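You operate a simulated robot arm through the tools that you are given. There is no shell and no other tool. Be economical: measure what you need, move in short steps, check, and stop when the job is done.

Carry out the task below with a simulated robot arm. There is one attempt and no reset: what you move stays moved.

Task
Brush all three heaps of crumbs into the blue dustpan.
Fine: with the round wooden brush, along the tiles, none astray, jam spot not smeared; brush back on its tile, dustpan stays. Set down upright: round wooden brush.

It is judged by the outcome, as a careful person would: the job done as asked, and still so three seconds after it is handed in. It fails if anything else is knocked over, pushed out of place, dropped, spilled or broken.

Robot
A 6-joint arm with a two-finger parallel gripper, fixed in place. Base frame: the origin is at the foot of the arm, x ahead of it, y to its left, z up; the work surface is at about z = 0.9. Readings come in m, rad, newtons and seconds.
With the tool pointing down near the work surface it reaches from about 0.46 to 0.88 m from the base axis. Its first joint turns from -2.007 to 2.007 rad. Payload 4.2 kg.
The TCP is the grasp point between the finger pads, 0.023 m short of the fingertips. In the tool frame z runs along the fingers and y along their closing line. The gripper opens to 0.094 m. The fingers are 0.038 m wide and 0.01 m thick; the gripper's body (0.054 by 0.096 m) begins 0.039 m behind the TCP.
Orientation is told as [roll, pitch, yaw] about the base's x, y, z axes, in that order, counted from this pose: with the fingers straight down and closing along the base's y, the tool's x points along the base's -x, its y along +y and its z along -z.

Tools
- The arm moves only by the tool nudge_tool. Its argument "series" is a list of rows, each an object (a shift or turn left out is 0, a gripper value left out holds the last) with "fingers": the gripper command, from -1 (fully open) to 1 (shut), values between in proportion; "xyz": the shift along the tool's x, y, z in m, a list of three; "dr": the turn, a rotation vector about the tool's x, y, z in rad, a list of three. In form: [{"fingers": fingers, "xyz": [tx, ty, tz], "dr": [wx, wy, wz]}, ...]. A call has 1 to 12 rows; each row is the pose to reach, as a shift and turn from the pose commanded when the call began, along the tool's axes at that moment. Rows are played at 5 a second. More than 0.05 m and 0.15 rad between two rows, or a gripper value outside its range, and nothing of the call is played. A pose out of reach is approached as far as the arm can. The call stops where the force on the tool passes 40 N (or 10 N more than at its start, if that is more) or the arm is blocked; 0.2 s more then pass. Each finger travels about 0.108 m/s and halts on what it meets, pressing with about 35 N; the grip force reading is that of the motor and also rises with nothing between the fingers. The clock runs only during rows and for 0.2 s after the last one: add rows that repeat a pose to give the fingers time. The reply holds the time, the measured pose of the TCP, the force on the tool along the base axes, the opening and the grip force, in the units named above and with some noise, with the torque about the TCP (base axes, N m) and any sound that the robot's microphone picked up.
- Cameras (640 x 400 px; columns grow to the right, rows downward): "scene" is fixed at [0.05, -0.4993, 1.5207]; the picture's right is [0.39, -0.92, 0.00], its down [-0.49, -0.21, -0.84] and it looks along [0.78, 0.33, -0.54] (base axes); focal length 319 px, centre (320, 200). "wrist" rides on the gripper at [0.086, 0.016, -0.074] in the tool frame; the picture's right is [-0.18, 0.98, 0.00], its down [-0.58, -0.11, -0.81] and it looks along [-0.79, -0.15, 0.59] (tool axes); focal length 243 px, centre (320, 200). There is no depth. A picture from a camera that has moved, and an enlarged one, comes with that camera's place and axes in the base frame and with its lens.
- get_image(camera): a new picture of that camera. The clock stands still meanwhile.
- move_column(by): slides the trunk up (or, below 0, down) by that many m; the arm rides with it, the base frame stays. It gives what a move gives, with no picture.
- enlarge(camera, box): a new picture of the part [left, top, right, bottom] of that camera's present view, enlarged. The clock stands still meanwhile.
- close_job(): hands the job in; it is judged then, once.

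Work in short steps. Places have to be worked out from the pictures, the camera data and where the tool is seen: move nearer, look again, correct. Check each grasp and each placing, and mend what went wrong. You have 120 turns and 64 pictures in all, those below and enlarged ones among them. Open the gripper and draw the arm clear of the work before you hand the job in, unless the task says otherwise; then end with one line.

The tools are called by a JSON object that holds its "name" and its "arguments". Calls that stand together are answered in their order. nudge_tool: Moves the arm, as the interface text tells. Its arguments: {"type":"object","properties":{"series":{"type":"array"}},"required":["series"]} The other tools are called the same way: move_column (by) slides the trunk up or down; get_image (camera) takes a picture; enlarge (camera, box) takes an enlarged picture of a part of a camera's view; close_job () hands the job in.

At the start:

```text
clock: 0.0
eef_pos: [0.6008, -0.0529, 1.1937]
ee_rot: [0.0, -0.001, 0.002]
contact_force: [-0.1, 0.0, 0.1]
wrist_torque: [-0.01, 0.01, -0.03]
gripper_width: 0.0941
finger_force: 0.1
trunk travel left (down, up): [-0.825, 0.165]
```

scene: 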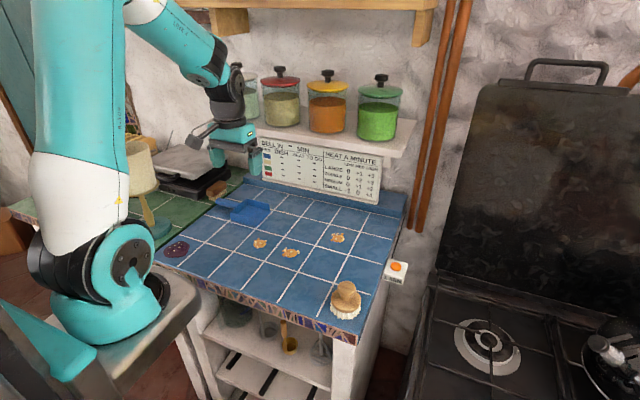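
wrist: 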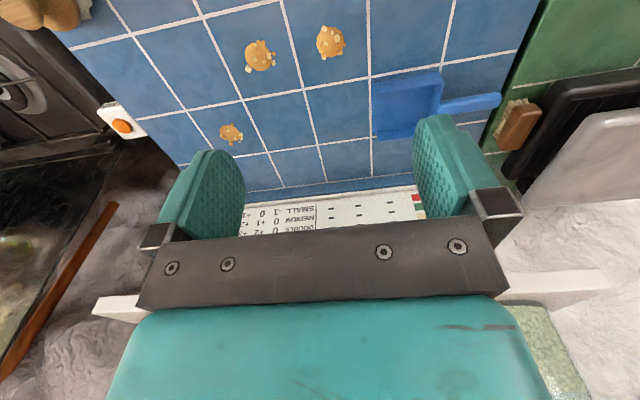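

I start with enlarged views of the tiled counter to locate the brush, heaps, dustpan and jam.

{"name": "enlarge", "arguments": {"camera": "scene", "box": [150, 170, 410, 340]}}

{"name": "enlarge", "arguments": {"camera": "wrist", "box": [0, 0, 560, 220]}}

```text
2.35 times, centred on (280, 255) of scene
camera zoom: at [0.05, -0.4993, 1.5207], right [0.39, -0.92, 0.0], down [-0.49, -0.21, -0.84], along [0.78, 0.33, -0.54], focal length 751 px, centre (414, 71)
```

zoom: 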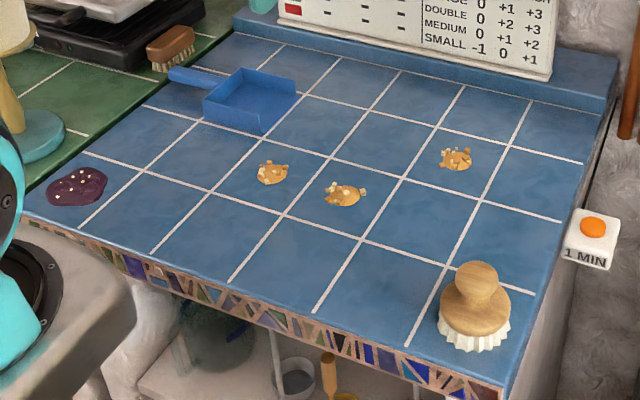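

```text
1.14 times, centred on (280, 110) of wrist
camera zoom: at [0.5147, -0.0367, 1.2688], right [0.18, 0.98, 0.0], down [0.58, -0.11, 0.81], along [0.79, -0.15, -0.59], focal length 277 px, centre (366, 303)
```

zoom: 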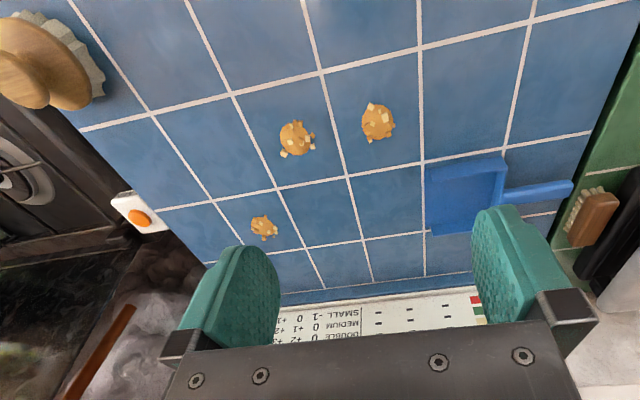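

Estimates: brush at (0.54,-0.36), about 75 mm tall. Heaps are at (0.66,-0.05), (0.66,-0.15) and (0.78,-0.25). The pan mouth is at y≈0.01, x 0.72–0.82, facing -y. I move above the brush to look closer.

{"name": "nudge_tool", "arguments": {"series": [{"xyz": [0.008, -0.044, 0.012], "fingers": -1}, {"xyz": [0.017, -0.088, 0.025]}, {"xyz": [0.026, -0.132, 0.038]}, {"xyz": [0.035, -0.176, 0.051]}, {"xyz": [0.044, -0.22, 0.064]}, {"xyz": [0.052, -0.264, 0.077]}, {"xyz": [0.061, -0.306, 0.09]}, {"xyz": [0.061, -0.306, 0.09]}]}}

{"name": "get_image", "arguments": {"camera": "wrist"}}

{"name": "enlarge", "arguments": {"camera": "scene", "box": [190, 180, 310, 255]}}

```text
clock: 1.8
eef_pos: [0.5382, -0.3581, 1.1018]
ee_rot: [0.001, 0.0, 0.0]
contact_force: [0.0, -0.9, -0.1]
wrist_torque: [0.01, -0.01, -0.03]
gripper_width: 0.0938
finger_force: 0.0
trunk travel left (down, up): [-0.825, 0.165]
```

```text
59 pictures are left
camera wrist: at [0.4529, -0.3427, 1.1765], right [0.18, 0.98, 0.0], down [0.58, -0.11, 0.81], along [0.79, -0.15, -0.59], focal length 243 px, centre (320, 200)
```

wrist: 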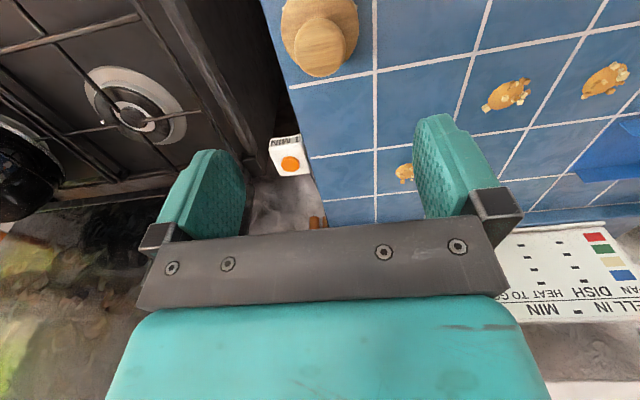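

```text
5.33 times, centred on (250, 218) of scene
camera zoom: at [0.05, -0.4993, 1.5207], right [0.39, -0.92, 0.0], down [-0.49, -0.21, -0.84], along [0.78, 0.33, -0.54], focal length 1703 px, centre (693, 107)
```

zoom: 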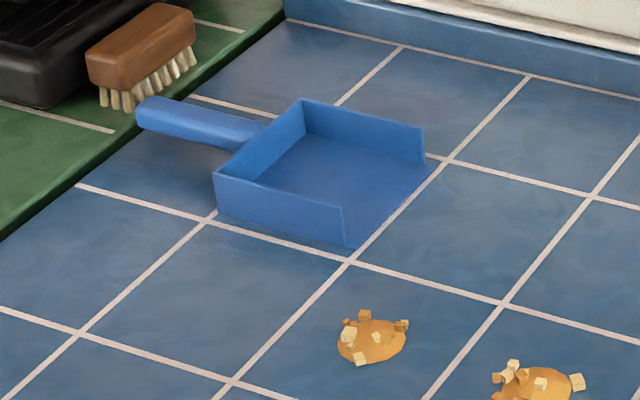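

The pan mouth faces -y, centred near (0.77, 0.006). The brush knob is at about (0.533,-0.359). I enlarge the brush in the scene to judge knob and disc heights.

{"name": "enlarge", "arguments": {"camera": "scene", "box": [310, 265, 390, 325]}}

{"name": "nudge_tool", "arguments": {"series": [{"xyz": [0.004, 0.0, 0.03], "fingers": -1}, {"xyz": [0.005, -0.001, 0.06]}, {"xyz": [0.005, -0.001, 0.08]}, {"xyz": [0.005, -0.001, 0.08]}]}}

{"name": "get_image", "arguments": {"camera": "wrist"}}

{"name": "enlarge", "arguments": {"camera": "scene", "box": [280, 220, 400, 325]}}

```text
6.67 times, centred on (350, 295) of scene
camera zoom: at [0.05, -0.4993, 1.5207], right [0.39, -0.92, 0.0], down [-0.49, -0.21, -0.84], along [0.78, 0.33, -0.54], focal length 2129 px, centre (120, -433)
```

zoom: 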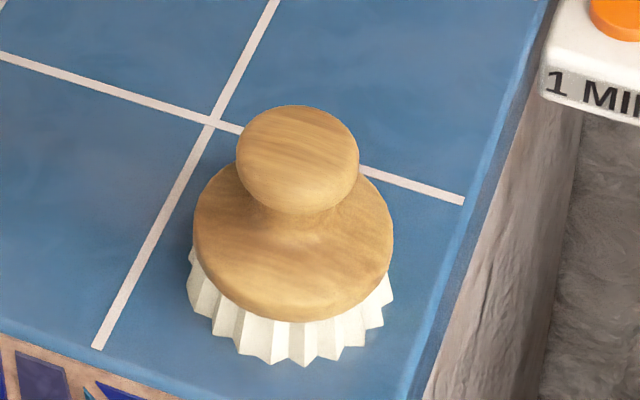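

```text
clock: 2.8
eef_pos: [0.5347, -0.3606, 1.0241]
ee_rot: [0.0, 0.0, 0.001]
contact_force: [-0.2, -0.3, 0.2]
wrist_torque: [0.01, -0.01, 0.0]
gripper_width: 0.0938
finger_force: 0.0
trunk travel left (down, up): [-0.825, 0.165]
```

```text
56 pictures are left
camera wrist: at [0.4488, -0.3434, 1.0988], right [0.18, 0.98, 0.0], down [0.58, -0.11, 0.81], along [0.79, -0.15, -0.59], focal length 243 px, centre (320, 200)
```

wrist: 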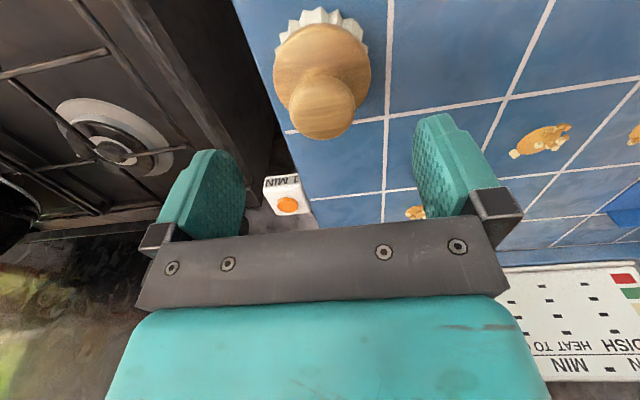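

```text
3.81 times, centred on (340, 272) of scene
camera zoom: at [0.05, -0.4993, 1.5207], right [0.39, -0.92, 0.0], down [-0.49, -0.21, -0.84], along [0.78, 0.33, -0.54], focal length 1217 px, centre (244, -76)
```

zoom: 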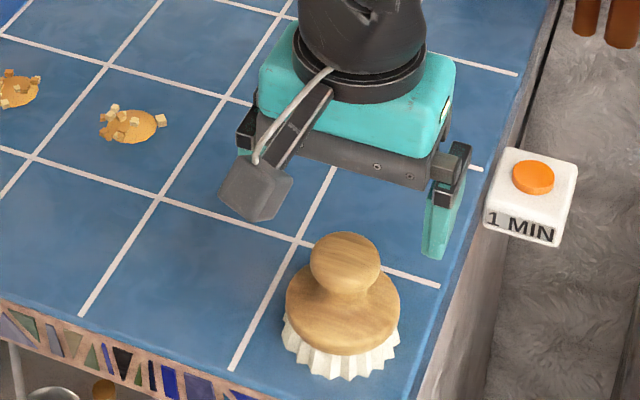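

The knob sits at about (0.530,-0.357) and its top is near z≈0.975. I descend with open fingers straddling it.

{"name": "nudge_tool", "arguments": {"series": [{"xyz": [0.004, 0.002, 0.02], "fingers": -1}, {"xyz": [0.004, 0.002, 0.04]}, {"xyz": [0.004, 0.002, 0.052]}, {"xyz": [0.004, 0.002, 0.06]}, {"xyz": [0.004, 0.002, 0.06]}]}}

{"name": "enlarge", "arguments": {"camera": "scene", "box": [290, 240, 410, 325]}}

{"name": "get_image", "arguments": {"camera": "wrist"}}

```text
clock: 4.0
eef_pos: [0.5308, -0.3567, 0.9638]
ee_rot: [-0.002, 0.0, 0.001]
contact_force: [-0.7, 0.4, -0.6]
wrist_torque: [0.0, 0.02, -0.01]
gripper_width: 0.0941
finger_force: 0.1
trunk travel left (down, up): [-0.825, 0.165]
```

```text
4.71 times, centred on (350, 282) of scene
camera zoom: at [0.05, -0.4993, 1.5207], right [0.39, -0.92, 0.0], down [-0.49, -0.21, -0.84], along [0.78, 0.33, -0.54], focal length 1503 px, centre (179, -188)
```

zoom: 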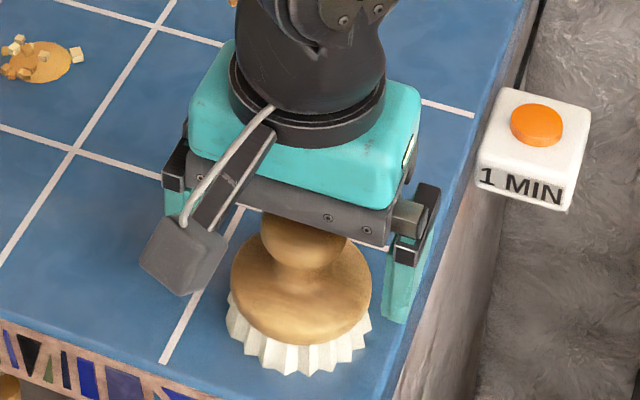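

```text
53 pictures are left
camera wrist: at [0.4443, -0.3414, 1.0383], right [0.18, 0.98, 0.0], down [0.58, -0.11, 0.81], along [0.79, -0.15, -0.59], focal length 243 px, centre (320, 200)
```

wrist: 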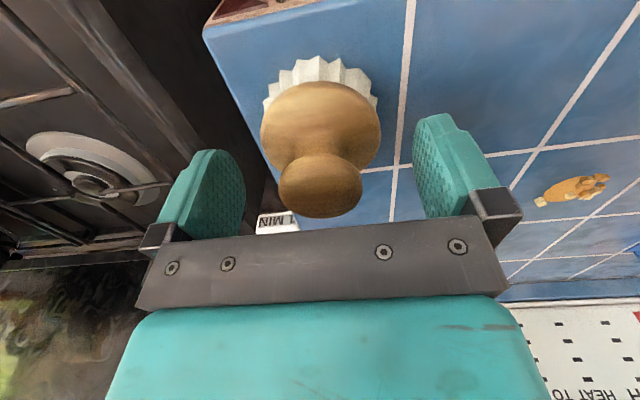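

The knob lies almost exactly at the TCP. I raise 3 mm, shift 2 mm forward and close the fingers.

{"name": "nudge_tool", "arguments": {"series": [{"xyz": [-0.002, 0, -0.003], "fingers": -1}, {"xyz": [-0.002, 0, -0.003], "fingers": 0.0}, {"xyz": [-0.002, 0, -0.003], "fingers": 0.5}, {"xyz": [-0.002, 0, -0.003], "fingers": 1}, {"xyz": [-0.002, 0, -0.003], "fingers": 1}, {"xyz": [-0.002, 0, -0.003], "fingers": 1}]}}

{"name": "get_image", "arguments": {"camera": "wrist"}}

```text
clock: 5.4
eef_pos: [0.5324, -0.3577, 0.9667]
ee_rot: [0.002, -0.001, -0.001]
contact_force: [0.4, 0.2, 0.4]
wrist_torque: [-0.01, -0.01, 0.02]
gripper_width: 0.0409
finger_force: 35.0
trunk travel left (down, up): [-0.825, 0.165]
```

```text
52 pictures are left
camera wrist: at [0.4465, -0.3417, 1.0416], right [0.18, 0.98, 0.0], down [0.58, -0.11, 0.81], along [0.79, -0.15, -0.59], focal length 243 px, centre (320, 200)
```

wrist: 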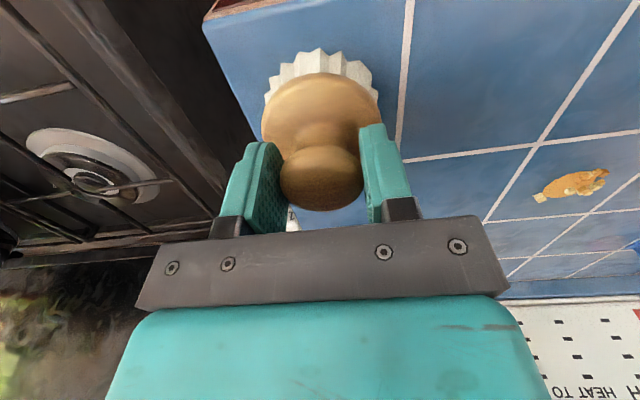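

Grip is firm (0.041 m wide, 35 N). I lift the brush and carry it behind heap C, to about (0.772,-0.335), still raised.

{"name": "nudge_tool", "arguments": {"series": [{"xyz": [0, 0, -0.03], "fingers": 1}, {"xyz": [-0.03, 0.003, -0.05]}, {"xyz": [-0.075, 0.008, -0.05]}, {"xyz": [-0.12, 0.012, -0.05]}, {"xyz": [-0.165, 0.017, -0.05]}, {"xyz": [-0.21, 0.021, -0.05]}, {"xyz": [-0.239, 0.023, -0.05]}, {"xyz": [-0.239, 0.023, -0.05]}]}}

{"name": "get_image", "arguments": {"camera": "wrist"}}

{"name": "enlarge", "arguments": {"camera": "scene", "box": [190, 170, 410, 325]}}

```text
clock: 7.2
eef_pos: [0.7616, -0.3374, 1.0162]
ee_rot: [0.003, 0.008, -0.007]
contact_force: [0.0, 0.8, -0.6]
wrist_torque: [0.02, 0.01, -0.04]
gripper_width: 0.0407
finger_force: 35.1
trunk travel left (down, up): [-0.825, 0.165]
```

```text
51 pictures are left
camera wrist: at [0.6757, -0.3206, 1.0924], right [0.19, 0.98, 0.0], down [0.59, -0.12, 0.8], along [0.79, -0.15, -0.6], focal length 243 px, centre (320, 200)
```

wrist: 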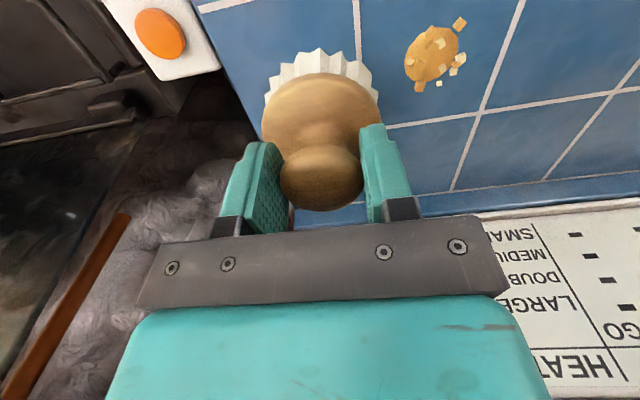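

```text
2.58 times, centred on (300, 248) of scene
camera zoom: at [0.05, -0.4993, 1.5207], right [0.39, -0.92, 0.0], down [-0.49, -0.21, -0.84], along [0.78, 0.33, -0.54], focal length 824 px, centre (372, 77)
```

zoom: 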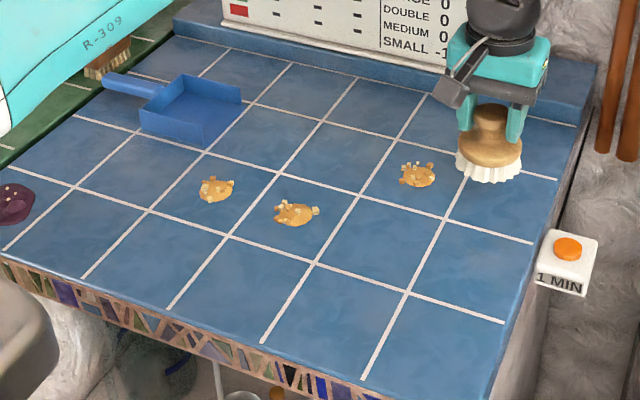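

Heap C is at about (0.768,-0.254) and the brush is behind it with 2 cm of gap. I lower the brush to the tiles.

{"name": "nudge_tool", "arguments": {"series": [{"xyz": [0, 0, 0.02]}, {"xyz": [0, 0, 0.04]}, {"xyz": [0, 0, 0.0495]}, {"xyz": [0, 0, 0.0495]}]}}

```text
clock: 8.2
eef_pos: [0.7712, -0.3352, 0.9666]
ee_rot: [0.001, 0.0, 0.002]
contact_force: [0.0, -0.4, -0.5]
wrist_torque: [0.01, -0.03, -0.02]
gripper_width: 0.0409
finger_force: 35.0
trunk travel left (down, up): [-0.825, 0.165]
```

The brush is down. I sweep slowly along +y with a 1 mm press and check how the heap behaves.

{"name": "nudge_tool", "arguments": {"series": [{"xyz": [0, 0.01, 0.001]}, {"xyz": [0, 0.02, 0.001]}, {"xyz": [0, 0.03, 0.001]}, {"xyz": [0, 0.04, 0.001]}, {"xyz": [0, 0.05, 0.001]}, {"xyz": [0, 0.06, 0.001]}, {"xyz": [0, 0.07, 0.001]}, {"xyz": [0, 0.08, 0.001]}, {"xyz": [0, 0.08, 0.001]}]}}

{"name": "get_image", "arguments": {"camera": "wrist"}}

{"name": "enlarge", "arguments": {"camera": "scene", "box": [210, 180, 400, 300]}}

```text
clock: 10.2
eef_pos: [0.7711, -0.2545, 0.9677]
ee_rot: [0.0, 0.001, 0.0]
contact_force: [0.2, 0.5, -1.7]
wrist_torque: [0.0, 0.01, 0.0]
gripper_width: 0.0409
finger_force: 35.2
trunk travel left (down, up): [-0.825, 0.165]
```

```text
49 pictures are left
camera wrist: at [0.6855, -0.2386, 1.0416], right [0.19, 0.98, 0.0], down [0.58, -0.11, 0.81], along [0.79, -0.15, -0.59], focal length 243 px, centre (320, 200)
```

wrist: 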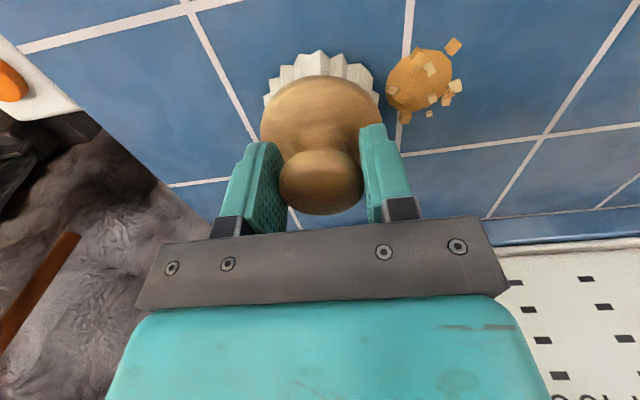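

```text
3.33 times, centred on (305, 240) of scene
camera zoom: at [0.05, -0.4993, 1.5207], right [0.39, -0.92, 0.0], down [-0.49, -0.21, -0.84], along [0.78, 0.33, -0.54], focal length 1064 px, centre (370, 67)
```

zoom: 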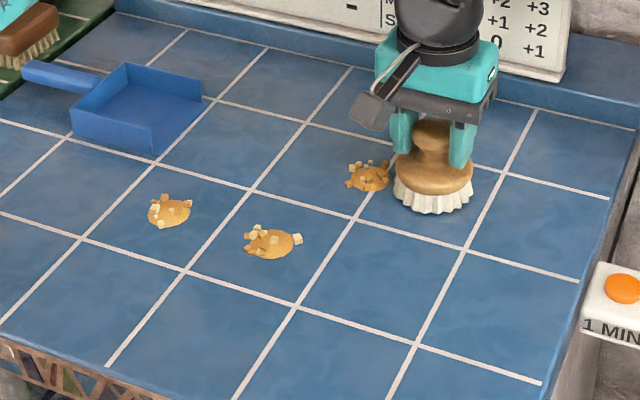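

Heap C moves as one body: it is now at (0.767,-0.195) and the brush at (0.771,-0.2545). I continue, steering a little toward -x so the heap stays centred.

{"name": "nudge_tool", "arguments": {"series": [{"xyz": [0.004, 0.008, 0.0]}, {"xyz": [0.007, 0.016, 0.0]}, {"xyz": [0.007, 0.026, 0.0]}, {"xyz": [0.007, 0.036, 0.0]}, {"xyz": [0.007, 0.046, 0.0]}, {"xyz": [0.007, 0.056, 0.0]}, {"xyz": [0.007, 0.066, 0.0]}, {"xyz": [0.007, 0.066, 0.0]}]}}

{"name": "get_image", "arguments": {"camera": "wrist"}}

```text
clock: 12.0
eef_pos: [0.7647, -0.1893, 0.966]
ee_rot: [-0.001, 0.0, -0.002]
contact_force: [-0.1, 0.4, -0.9]
wrist_torque: [-0.02, 0.0, 0.02]
gripper_width: 0.0413
finger_force: 35.5
trunk travel left (down, up): [-0.825, 0.165]
```

```text
47 pictures are left
camera wrist: at [0.6791, -0.1721, 1.0409], right [0.19, 0.98, 0.0], down [0.58, -0.11, 0.81], along [0.79, -0.15, -0.59], focal length 243 px, centre (320, 200)
```

wrist: 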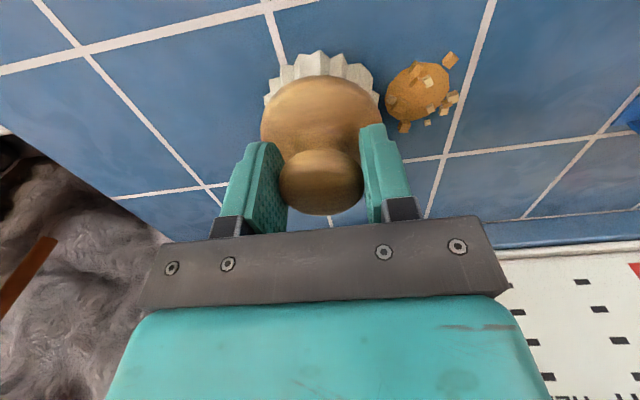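

Heap is at (0.766,-0.130), well aligned. Continue +y another 7 cm.

{"name": "nudge_tool", "arguments": {"series": [{"xyz": [0.001, 0.01, 0.0]}, {"xyz": [0.001, 0.02, 0.0]}, {"xyz": [0.001, 0.03, 0.0]}, {"xyz": [0.001, 0.04, 0.0]}, {"xyz": [0.001, 0.05, 0.0]}, {"xyz": [0.001, 0.06, 0.0]}, {"xyz": [0.001, 0.07, 0.0]}, {"xyz": [0.001, 0.07, 0.0]}]}}

{"name": "get_image", "arguments": {"camera": "wrist"}}

{"name": "enlarge", "arguments": {"camera": "scene", "box": [200, 180, 320, 255]}}

```text
clock: 13.8
eef_pos: [0.764, -0.1176, 0.9651]
ee_rot: [-0.001, -0.001, -0.003]
contact_force: [0.0, -0.4, -0.9]
wrist_torque: [-0.02, 0.04, -0.02]
gripper_width: 0.041
finger_force: 35.0
trunk travel left (down, up): [-0.825, 0.165]
```

```text
46 pictures are left
camera wrist: at [0.6777, -0.1014, 1.0406], right [0.19, 0.98, 0.0], down [0.58, -0.11, 0.81], along [0.79, -0.15, -0.59], focal length 243 px, centre (320, 200)
```

wrist: 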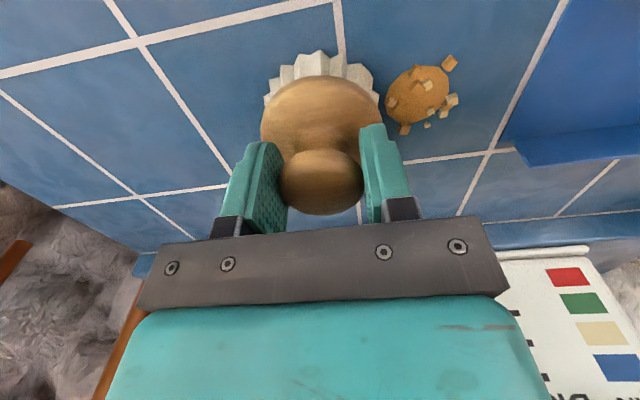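

```text
5.33 times, centred on (260, 218) of scene
camera zoom: at [0.05, -0.4993, 1.5207], right [0.39, -0.92, 0.0], down [-0.49, -0.21, -0.84], along [0.78, 0.33, -0.54], focal length 1703 px, centre (640, 107)
```

zoom: 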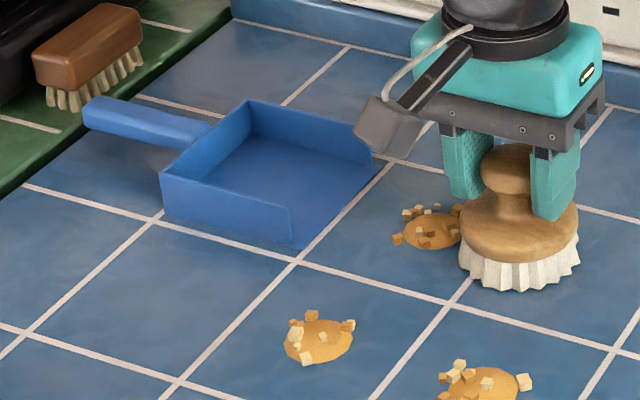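

Heap C is at (0.765,-0.058) and lined up with the mouth. I push to just before the brush reaches the pan lip, then raise 4 mm.

{"name": "nudge_tool", "arguments": {"series": [{"xyz": [0.0, 0.01, 0.0]}, {"xyz": [-0.001, 0.02, 0.0]}, {"xyz": [-0.002, 0.03, 0.0]}, {"xyz": [-0.002, 0.04, 0.0]}, {"xyz": [-0.002, 0.05, 0.0]}, {"xyz": [-0.002, 0.06, 0.0]}, {"xyz": [-0.002, 0.07, 0.0]}, {"xyz": [-0.003, 0.078, 0.0]}, {"xyz": [-0.003, 0.078, 0.0]}]}}

{"name": "get_image", "arguments": {"camera": "wrist"}}

{"name": "enlarge", "arguments": {"camera": "scene", "box": [200, 180, 320, 255]}}

```text
clock: 15.8
eef_pos: [0.7656, -0.0414, 0.9666]
ee_rot: [-0.001, 0.0, 0.001]
contact_force: [-0.1, -0.5, -1.7]
wrist_torque: [-0.03, -0.02, -0.01]
gripper_width: 0.0408
finger_force: 35.1
trunk travel left (down, up): [-0.825, 0.165]
```

```text
44 pictures are left
camera wrist: at [0.6799, -0.0246, 1.0411], right [0.18, 0.98, 0.0], down [0.58, -0.11, 0.81], along [0.79, -0.15, -0.59], focal length 243 px, centre (320, 200)
```

wrist: 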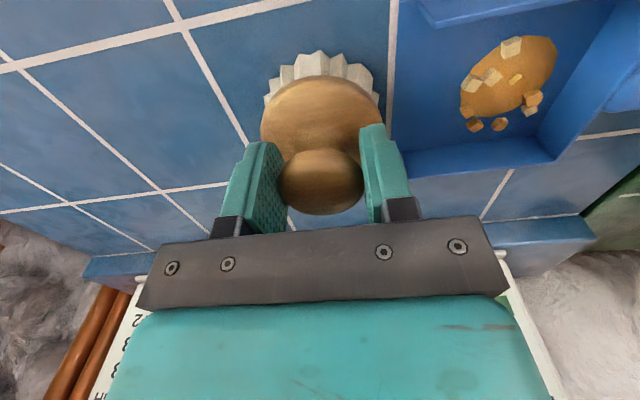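

```text
5.33 times, centred on (260, 218) of scene
camera zoom: at [0.05, -0.4993, 1.5207], right [0.39, -0.92, 0.0], down [-0.49, -0.21, -0.84], along [0.78, 0.33, -0.54], focal length 1703 px, centre (640, 107)
```

zoom: 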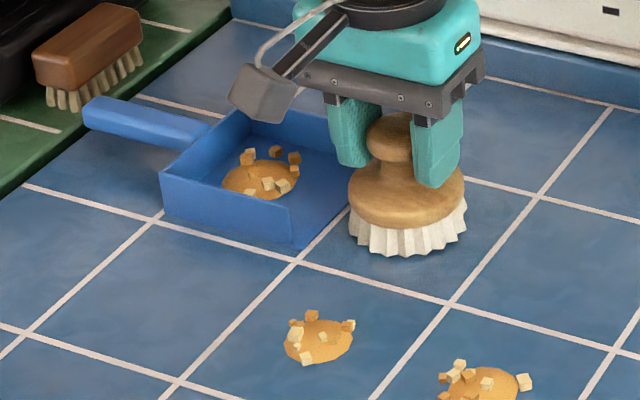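

Heap C slid entirely into the pan and the pan hasn't moved. I lift and move the brush behind heap A (0.654,-0.049) on its -x side.

{"name": "nudge_tool", "arguments": {"series": [{"xyz": [0, -0.005, -0.03]}, {"xyz": [0.02, -0.008, -0.06]}, {"xyz": [0.065, -0.008, -0.06]}, {"xyz": [0.11, -0.008, -0.06]}, {"xyz": [0.15, -0.008, -0.06]}, {"xyz": [0.184, -0.008, -0.06]}, {"xyz": [0.184, -0.008, -0.04]}, {"xyz": [0.184, -0.008, -0.02]}, {"xyz": [0.184, -0.008, 0]}, {"xyz": [0.184, -0.008, 0]}]}}

{"name": "get_image", "arguments": {"camera": "wrist"}}

{"name": "enlarge", "arguments": {"camera": "scene", "box": [160, 180, 350, 300]}}

```text
clock: 18.0
eef_pos: [0.584, -0.0504, 0.9663]
ee_rot: [0.002, -0.001, 0.001]
contact_force: [-0.1, -0.2, -1.0]
wrist_torque: [0.01, 0.0, -0.01]
gripper_width: 0.0408
finger_force: 34.7
trunk travel left (down, up): [-0.825, 0.165]
```

```text
42 pictures are left
camera wrist: at [0.4979, -0.0337, 1.041], right [0.18, 0.98, 0.0], down [0.58, -0.11, 0.81], along [0.79, -0.15, -0.59], focal length 243 px, centre (320, 200)
```

wrist: 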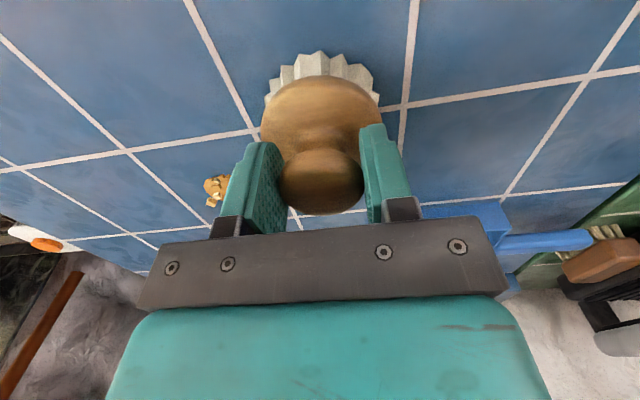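

```text
3.33 times, centred on (255, 240) of scene
camera zoom: at [0.05, -0.4993, 1.5207], right [0.39, -0.92, 0.0], down [-0.49, -0.21, -0.84], along [0.78, 0.33, -0.54], focal length 1064 px, centre (537, 67)
```

zoom: 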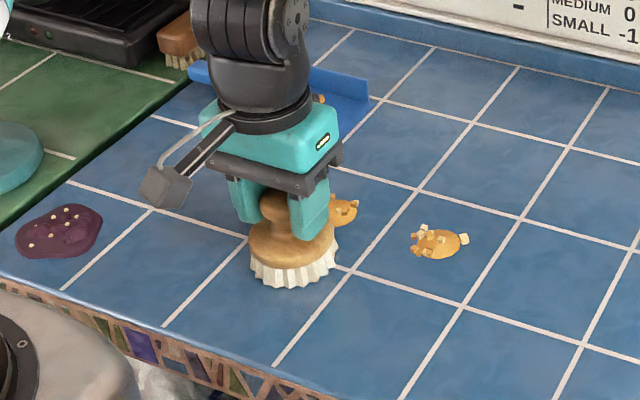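

The brush is placed behind heap A. I sweep +x by 6 cm and check that it stays centred.

{"name": "nudge_tool", "arguments": {"series": [{"xyz": [-0.01, 0, 0.0]}, {"xyz": [-0.02, 0, 0.0]}, {"xyz": [-0.03, 0, 0.0]}, {"xyz": [-0.04, 0, 0.0]}, {"xyz": [-0.05, 0, 0.0]}, {"xyz": [-0.06, 0, 0.0]}, {"xyz": [-0.06, 0, 0.0]}]}}

{"name": "enlarge", "arguments": {"camera": "scene", "box": [200, 180, 320, 255]}}

```text
clock: 19.6
eef_pos: [0.6444, -0.0493, 0.966]
ee_rot: [0.001, 0.001, 0.001]
contact_force: [0.2, -0.1, -1.0]
wrist_torque: [-0.01, -0.01, 0.0]
gripper_width: 0.041
finger_force: 34.9
trunk travel left (down, up): [-0.825, 0.165]
```

```text
5.33 times, centred on (260, 218) of scene
camera zoom: at [0.05, -0.4993, 1.5207], right [0.39, -0.92, 0.0], down [-0.49, -0.21, -0.84], along [0.78, 0.33, -0.54], focal length 1703 px, centre (640, 107)
```

zoom: 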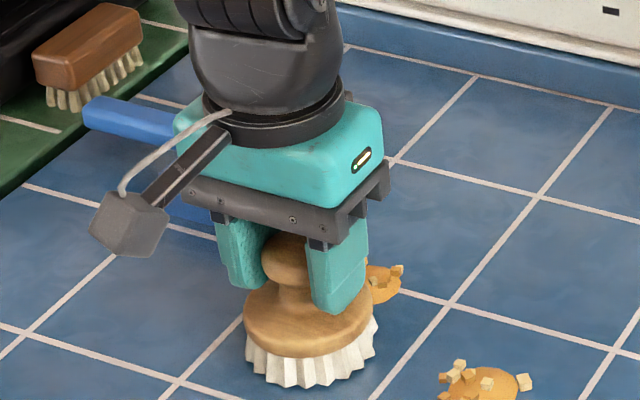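

Heap A is at about (0.706,-0.047). I continue +x 5.5 cm with the brush at y≈-0.047.

{"name": "nudge_tool", "arguments": {"series": [{"xyz": [-0.01, 0.003, 0.0]}, {"xyz": [-0.02, 0.003, 0.0]}, {"xyz": [-0.03, 0.003, 0.0]}, {"xyz": [-0.04, 0.003, 0.0]}, {"xyz": [-0.05, 0.003, 0.0]}, {"xyz": [-0.057, 0.003, 0.0]}, {"xyz": [-0.057, 0.003, 0.0]}]}}

{"name": "enlarge", "arguments": {"camera": "scene", "box": [200, 180, 320, 255]}}

```text
clock: 21.2
eef_pos: [0.7006, -0.0459, 0.9675]
ee_rot: [-0.001, 0.001, 0.0]
contact_force: [0.0, -0.2, -0.4]
wrist_torque: [0.02, 0.01, 0.02]
gripper_width: 0.0408
finger_force: 34.9
trunk travel left (down, up): [-0.825, 0.165]
```

```text
5.33 times, centred on (260, 218) of scene
camera zoom: at [0.05, -0.4993, 1.5207], right [0.39, -0.92, 0.0], down [-0.49, -0.21, -0.84], along [0.78, 0.33, -0.54], focal length 1703 px, centre (640, 107)
```

zoom: 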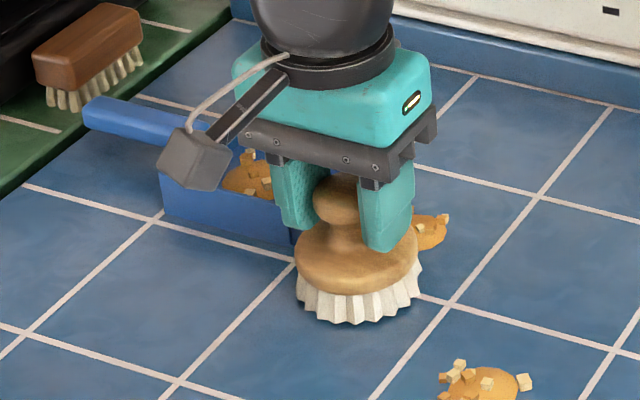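

Heap A is near (0.762,-0.05). I back off, lift and go round to its -y side at (0.763,-0.135), a little raised, to look first.

{"name": "nudge_tool", "arguments": {"series": [{"xyz": [0.012, -0.002, 0.0]}, {"xyz": [0.012, -0.005, -0.035]}, {"xyz": [0.012, -0.02, -0.055]}, {"xyz": [0.0, -0.055, -0.055]}, {"xyz": [-0.025, -0.089, -0.055]}, {"xyz": [-0.062, -0.089, -0.055]}, {"xyz": [-0.062, -0.089, -0.035]}, {"xyz": [-0.062, -0.089, -0.02]}, {"xyz": [-0.062, -0.089, -0.02]}]}}

{"name": "get_image", "arguments": {"camera": "wrist"}}

```text
clock: 23.2
eef_pos: [0.7611, -0.1341, 0.9881]
ee_rot: [0.001, 0.001, -0.001]
contact_force: [1.0, -0.4, -1.5]
wrist_torque: [-0.01, 0.02, 0.02]
gripper_width: 0.0407
finger_force: 35.5
trunk travel left (down, up): [-0.825, 0.165]
```

```text
38 pictures are left
camera wrist: at [0.675, -0.1181, 1.0621], right [0.18, 0.98, 0.0], down [0.58, -0.11, 0.81], along [0.79, -0.15, -0.59], focal length 243 px, centre (320, 200)
```

wrist: 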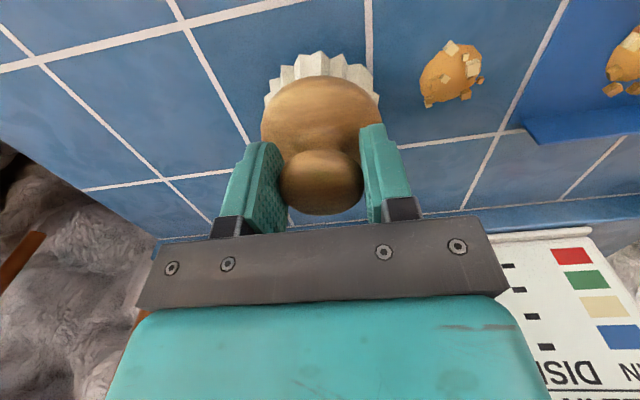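

Heap A is at (0.767,-0.051). I lower, align x to 0.766 and sweep +y to the same end point.

{"name": "nudge_tool", "arguments": {"series": [{"xyz": [-0.003, 0.0, 0.01]}, {"xyz": [-0.003, 0.005, 0.02]}, {"xyz": [-0.003, 0.015, 0.02]}, {"xyz": [-0.003, 0.027, 0.02]}, {"xyz": [-0.003, 0.037, 0.02]}, {"xyz": [-0.003, 0.047, 0.02]}, {"xyz": [-0.003, 0.057, 0.02]}, {"xyz": [-0.003, 0.067, 0.02]}, {"xyz": [-0.003, 0.077, 0.02]}, {"xyz": [-0.003, 0.087, 0.02]}, {"xyz": [-0.003, 0.093, 0.02]}, {"xyz": [-0.003, 0.093, 0.02]}]}}

{"name": "get_image", "arguments": {"camera": "wrist"}}

{"name": "enlarge", "arguments": {"camera": "scene", "box": [200, 180, 320, 255]}}

```text
clock: 25.8
eef_pos: [0.7646, -0.0415, 0.9657]
ee_rot: [-0.001, 0.0, 0.0]
contact_force: [0.1, 0.0, -0.4]
wrist_torque: [-0.01, -0.01, 0.0]
gripper_width: 0.0409
finger_force: 34.8
trunk travel left (down, up): [-0.825, 0.165]
```

```text
37 pictures are left
camera wrist: at [0.6787, -0.0256, 1.0411], right [0.18, 0.98, 0.0], down [0.58, -0.11, 0.81], along [0.79, -0.15, -0.59], focal length 243 px, centre (320, 200)
```

wrist: 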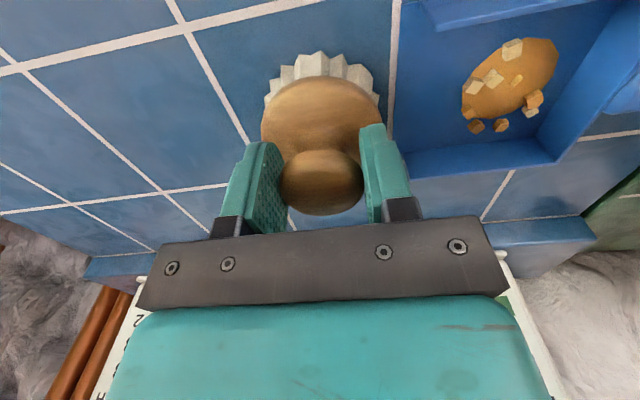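

```text
5.33 times, centred on (260, 218) of scene
camera zoom: at [0.05, -0.4993, 1.5207], right [0.39, -0.92, 0.0], down [-0.49, -0.21, -0.84], along [0.78, 0.33, -0.54], focal length 1703 px, centre (640, 107)
```

zoom: 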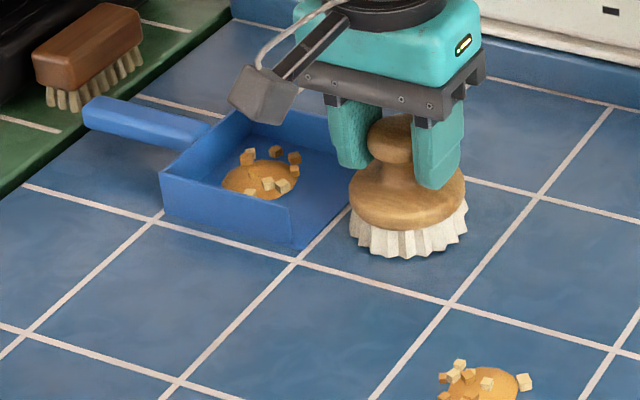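

Heap A went in and merged with C. Now I lift and place the brush behind heap B (0.655,-0.150), at (0.583,-0.150).

{"name": "nudge_tool", "arguments": {"series": [{"xyz": [0, -0.006, -0.03]}, {"xyz": [0.02, -0.012, -0.055]}, {"xyz": [0.065, -0.012, -0.055]}, {"xyz": [0.11, -0.012, -0.055]}, {"xyz": [0.15, -0.03, -0.055]}, {"xyz": [0.182, -0.06, -0.055]}, {"xyz": [0.182, -0.109, -0.055]}, {"xyz": [0.182, -0.109, -0.035]}, {"xyz": [0.182, -0.109, -0.015]}, {"xyz": [0.182, -0.109, 0]}, {"xyz": [0.182, -0.109, 0]}]}}

{"name": "enlarge", "arguments": {"camera": "scene", "box": [190, 180, 350, 280]}}

```text
clock: 28.2
eef_pos: [0.5824, -0.1526, 0.9672]
ee_rot: [0.001, 0.0, 0.0]
contact_force: [-1.0, 0.1, -1.4]
wrist_torque: [0.0, 0.0, -0.01]
gripper_width: 0.0409
finger_force: 35.3
trunk travel left (down, up): [-0.825, 0.165]
```

```text
4.00 times, centred on (270, 230) of scene
camera zoom: at [0.05, -0.4993, 1.5207], right [0.39, -0.92, 0.0], down [-0.49, -0.21, -0.84], along [0.78, 0.33, -0.54], focal length 1277 px, centre (520, 80)
```

zoom: 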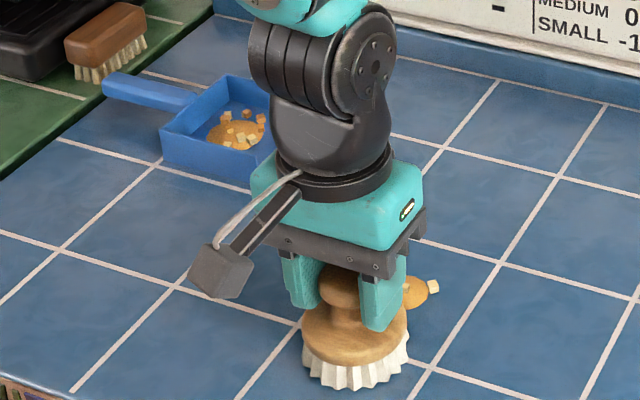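

No crumbs were left behind. I sweep heap B +x by 6 cm.

{"name": "nudge_tool", "arguments": {"series": [{"xyz": [-0.01, 0.001, 0.0]}, {"xyz": [-0.02, 0.001, 0.0]}, {"xyz": [-0.03, 0.001, 0.0]}, {"xyz": [-0.04, 0.001, 0.0]}, {"xyz": [-0.05, 0.001, 0.0]}, {"xyz": [-0.06, 0.001, 0.0]}, {"xyz": [-0.06, 0.001, 0.0]}]}}

{"name": "enlarge", "arguments": {"camera": "scene", "box": [230, 190, 350, 265]}}

```text
clock: 29.8
eef_pos: [0.6429, -0.1502, 0.967]
ee_rot: [0.0, 0.001, 0.001]
contact_force: [-0.5, 0.5, -0.9]
wrist_torque: [0.0, 0.04, -0.01]
gripper_width: 0.0412
finger_force: 34.7
trunk travel left (down, up): [-0.825, 0.165]
```

```text
5.33 times, centred on (290, 228) of scene
camera zoom: at [0.05, -0.4993, 1.5207], right [0.39, -0.92, 0.0], down [-0.49, -0.21, -0.84], along [0.78, 0.33, -0.54], focal length 1703 px, centre (480, 53)
```

zoom: 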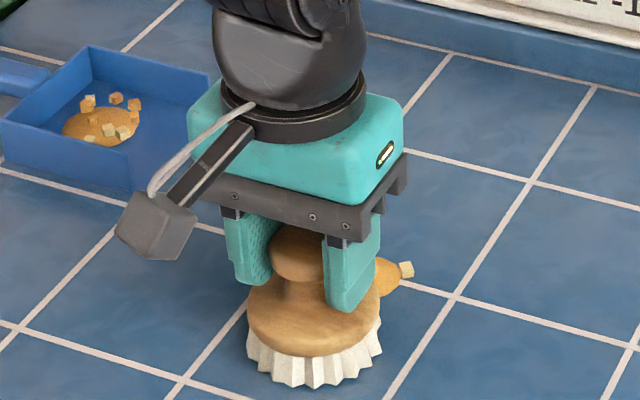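

Heap B is ahead of the brush. I continue +x another 6 cm.

{"name": "nudge_tool", "arguments": {"series": [{"xyz": [-0.01, 0.0, 0.0]}, {"xyz": [-0.02, 0.0, 0.0]}, {"xyz": [-0.03, 0.0, 0.0]}, {"xyz": [-0.04, 0.0, 0.0]}, {"xyz": [-0.05, 0.0, 0.0]}, {"xyz": [-0.06, 0.0, 0.0]}, {"xyz": [-0.06, 0.0, 0.0]}]}}

{"name": "enlarge", "arguments": {"camera": "scene", "box": [230, 190, 350, 265]}}

```text
clock: 31.4
eef_pos: [0.7051, -0.1499, 0.9662]
ee_rot: [0.001, 0.001, 0.001]
contact_force: [-0.9, -0.2, -0.2]
wrist_torque: [0.0, 0.02, -0.01]
gripper_width: 0.0409
finger_force: 34.7
trunk travel left (down, up): [-0.825, 0.165]
```

```text
5.33 times, centred on (290, 228) of scene
camera zoom: at [0.05, -0.4993, 1.5207], right [0.39, -0.92, 0.0], down [-0.49, -0.21, -0.84], along [0.78, 0.33, -0.54], focal length 1703 px, centre (480, 53)
```

zoom: 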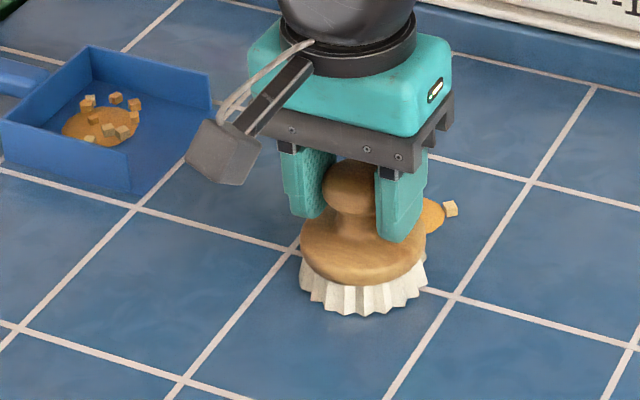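

I back off, lift and go round to B's -y side.

{"name": "nudge_tool", "arguments": {"series": [{"xyz": [0.012, -0.002, 0.0]}, {"xyz": [0.012, -0.005, -0.035]}, {"xyz": [0.012, -0.02, -0.055]}, {"xyz": [0.0, -0.055, -0.055]}, {"xyz": [-0.025, -0.089, -0.055]}, {"xyz": [-0.06, -0.089, -0.055]}, {"xyz": [-0.06, -0.089, -0.035]}, {"xyz": [-0.06, -0.089, -0.02]}, {"xyz": [-0.06, -0.089, -0.02]}]}}

{"name": "get_image", "arguments": {"camera": "wrist"}}

```text
clock: 33.4
eef_pos: [0.7636, -0.2398, 0.9871]
ee_rot: [-0.001, 0.001, 0.0]
contact_force: [-0.2, -1.2, -0.4]
wrist_torque: [-0.02, 0.03, 0.01]
gripper_width: 0.0409
finger_force: 34.8
trunk travel left (down, up): [-0.825, 0.165]
```

```text
32 pictures are left
camera wrist: at [0.6768, -0.2249, 1.0615], right [0.18, 0.98, 0.0], down [0.58, -0.11, 0.81], along [0.79, -0.15, -0.59], focal length 243 px, centre (320, 200)
```

wrist: 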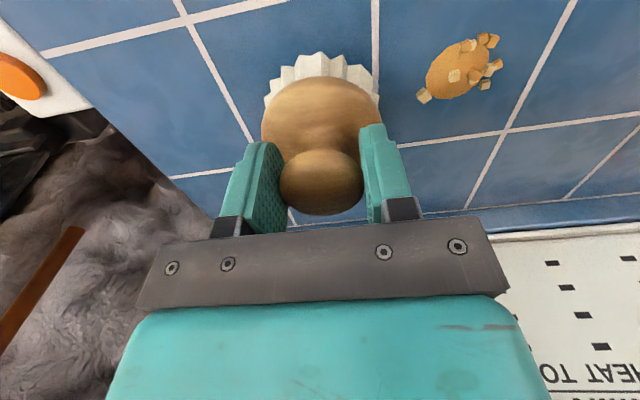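

Heap B is at (0.766,-0.154). I lower and sweep +y.

{"name": "nudge_tool", "arguments": {"series": [{"xyz": [-0.002, 0.0, 0.01]}, {"xyz": [-0.002, 0.005, 0.02]}, {"xyz": [-0.002, 0.015, 0.02]}, {"xyz": [-0.002, 0.027, 0.02]}, {"xyz": [-0.002, 0.037, 0.02]}, {"xyz": [-0.002, 0.047, 0.02]}, {"xyz": [-0.002, 0.057, 0.02]}, {"xyz": [-0.002, 0.067, 0.02]}, {"xyz": [-0.002, 0.077, 0.02]}, {"xyz": [-0.002, 0.087, 0.02]}, {"xyz": [-0.002, 0.097, 0.02]}, {"xyz": [-0.002, 0.097, 0.02]}]}}

{"name": "get_image", "arguments": {"camera": "wrist"}}

```text
clock: 36.0
eef_pos: [0.7645, -0.1414, 0.9672]
ee_rot: [-0.001, 0.0, 0.0]
contact_force: [0.4, 0.9, -1.1]
wrist_torque: [-0.04, 0.0, 0.01]
gripper_width: 0.0407
finger_force: 35.4
trunk travel left (down, up): [-0.825, 0.165]
```

```text
31 pictures are left
camera wrist: at [0.679, -0.1257, 1.0417], right [0.18, 0.98, 0.0], down [0.58, -0.11, 0.81], along [0.79, -0.15, -0.59], focal length 243 px, centre (320, 200)
```

wrist: 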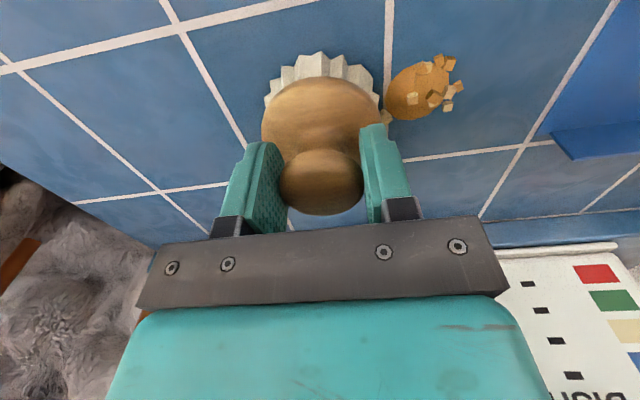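

Aligned still (heap ~(0.766,-0.082)). I push the remaining 10 cm into the pan.

{"name": "nudge_tool", "arguments": {"series": [{"xyz": [0, 0.01, 0]}, {"xyz": [0, 0.02, 0]}, {"xyz": [0, 0.03, 0]}, {"xyz": [0, 0.04, 0]}, {"xyz": [0, 0.05, 0]}, {"xyz": [0, 0.06, 0]}, {"xyz": [0, 0.07, 0]}, {"xyz": [0, 0.08, 0]}, {"xyz": [0, 0.09, 0]}, {"xyz": [0, 0.1, 0]}, {"xyz": [0, 0.1, 0]}]}}

{"name": "get_image", "arguments": {"camera": "wrist"}}

{"name": "enlarge", "arguments": {"camera": "scene", "box": [200, 180, 320, 255]}}

```text
clock: 38.4
eef_pos: [0.7663, -0.0413, 0.9652]
ee_rot: [0.0, -0.001, 0.002]
contact_force: [0.3, 0.1, -0.5]
wrist_torque: [0.01, -0.01, 0.0]
gripper_width: 0.041
finger_force: 35.0
trunk travel left (down, up): [-0.825, 0.165]
```

```text
30 pictures are left
camera wrist: at [0.6796, -0.0258, 1.0405], right [0.18, 0.98, 0.0], down [0.58, -0.11, 0.81], along [0.79, -0.15, -0.59], focal length 243 px, centre (320, 200)
```

wrist: 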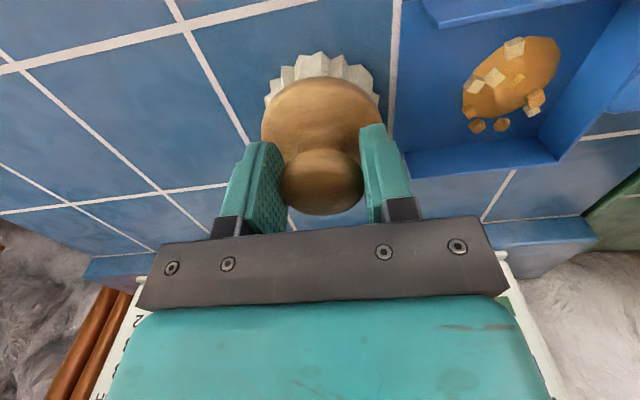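

```text
5.33 times, centred on (260, 218) of scene
camera zoom: at [0.05, -0.4993, 1.5207], right [0.39, -0.92, 0.0], down [-0.49, -0.21, -0.84], along [0.78, 0.33, -0.54], focal length 1703 px, centre (640, 107)
```

zoom: 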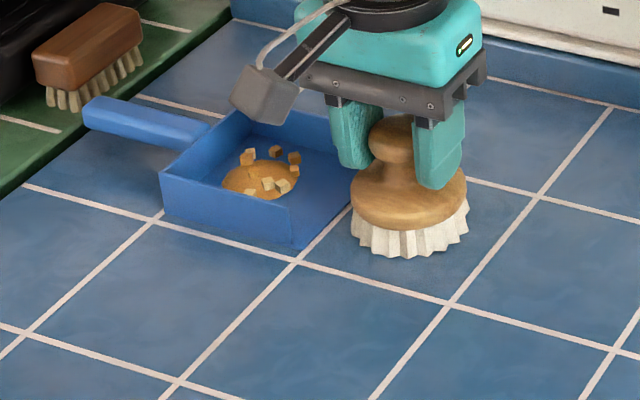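

All three heaps are in the pan and no crumbs are astray. I lift and carry the brush back above its tile at (0.533,-0.358).

{"name": "nudge_tool", "arguments": {"series": [{"xyz": [0, -0.01, -0.03]}, {"xyz": [0.015, -0.03, -0.055]}, {"xyz": [0.042, -0.065, -0.055]}, {"xyz": [0.068, -0.1, -0.055]}, {"xyz": [0.095, -0.137, -0.055]}, {"xyz": [0.122, -0.173, -0.055]}, {"xyz": [0.149, -0.209, -0.055]}, {"xyz": [0.176, -0.245, -0.055]}, {"xyz": [0.203, -0.281, -0.055]}, {"xyz": [0.233, -0.317, -0.055]}, {"xyz": [0.233, -0.317, -0.055]}]}}

{"name": "enlarge", "arguments": {"camera": "scene", "box": [200, 170, 400, 325]}}

```text
clock: 40.8
eef_pos: [0.5298, -0.361, 1.0216]
ee_rot: [-0.001, 0.002, 0.0]
contact_force: [-1.1, 0.5, -0.7]
wrist_torque: [0.03, -0.01, -0.02]
gripper_width: 0.041
finger_force: 34.3
trunk travel left (down, up): [-0.825, 0.165]
```

```text
2.58 times, centred on (300, 248) of scene
camera zoom: at [0.05, -0.4993, 1.5207], right [0.39, -0.92, 0.0], down [-0.49, -0.21, -0.84], along [0.78, 0.33, -0.54], focal length 824 px, centre (372, 77)
```

zoom: 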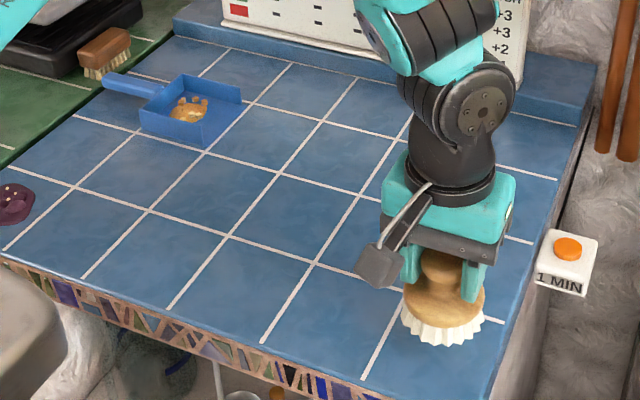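

The brush is over its tile. I lower it gently to the surface.

{"name": "nudge_tool", "arguments": {"series": [{"xyz": [-0.002, 0.002, 0.02]}, {"xyz": [-0.002, 0.002, 0.04]}, {"xyz": [-0.002, 0.002, 0.05]}, {"xyz": [-0.002, 0.002, 0.0545]}, {"xyz": [-0.002, 0.002, 0.0545]}]}}

{"name": "enlarge", "arguments": {"camera": "scene", "box": [310, 265, 390, 325]}}

{"name": "get_image", "arguments": {"camera": "wrist"}}

```text
clock: 42.0
eef_pos: [0.5352, -0.3573, 0.9664]
ee_rot: [-0.001, 0.0, 0.001]
contact_force: [-1.1, 0.3, -0.6]
wrist_torque: [-0.02, 0.0, 0.0]
gripper_width: 0.0408
finger_force: 35.4
trunk travel left (down, up): [-0.825, 0.165]
```

```text
6.67 times, centred on (350, 295) of scene
camera zoom: at [0.05, -0.4993, 1.5207], right [0.39, -0.92, 0.0], down [-0.49, -0.21, -0.84], along [0.78, 0.33, -0.54], focal length 2129 px, centre (120, -433)
```

zoom: 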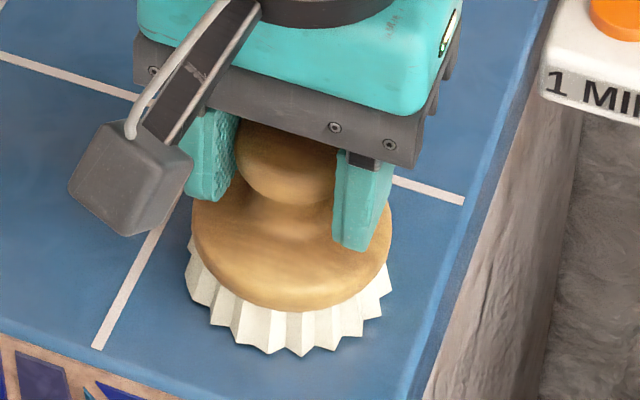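

```text
26 pictures are left
camera wrist: at [0.4478, -0.3411, 1.0412], right [0.18, 0.98, 0.0], down [0.58, -0.11, 0.81], along [0.79, -0.15, -0.59], focal length 243 px, centre (320, 200)
```

wrist: 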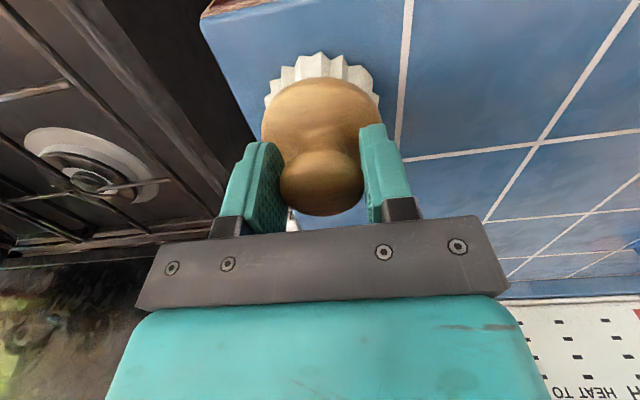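

The brush seems to sit 2–3 mm higher in the fingers than at the start, so it may hover slightly. I lower in half-millimetre steps, watching the force.

{"name": "nudge_tool", "arguments": {"series": [{"xyz": [0.001, 0, 0.0007]}, {"xyz": [0.001, 0, 0.0014]}, {"xyz": [0.001, 0, 0.002]}, {"xyz": [0.001, 0, 0.002]}]}}

{"name": "enlarge", "arguments": {"camera": "scene", "box": [310, 265, 390, 325]}}

```text
clock: 43.0
eef_pos: [0.5331, -0.3578, 0.9655]
ee_rot: [0.0, 0.0, -0.002]
contact_force: [0.8, 0.1, -0.1]
wrist_torque: [0.0, 0.01, 0.0]
gripper_width: 0.0407
finger_force: 35.3
trunk travel left (down, up): [-0.825, 0.165]
```

```text
6.67 times, centred on (350, 295) of scene
camera zoom: at [0.05, -0.4993, 1.5207], right [0.39, -0.92, 0.0], down [-0.49, -0.21, -0.84], along [0.78, 0.33, -0.54], focal length 2129 px, centre (120, -433)
```

zoom: 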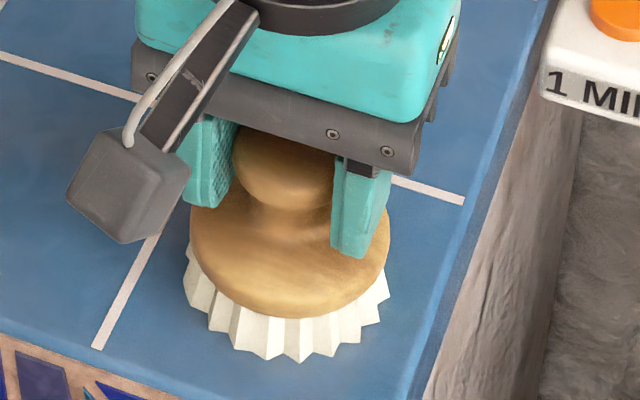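

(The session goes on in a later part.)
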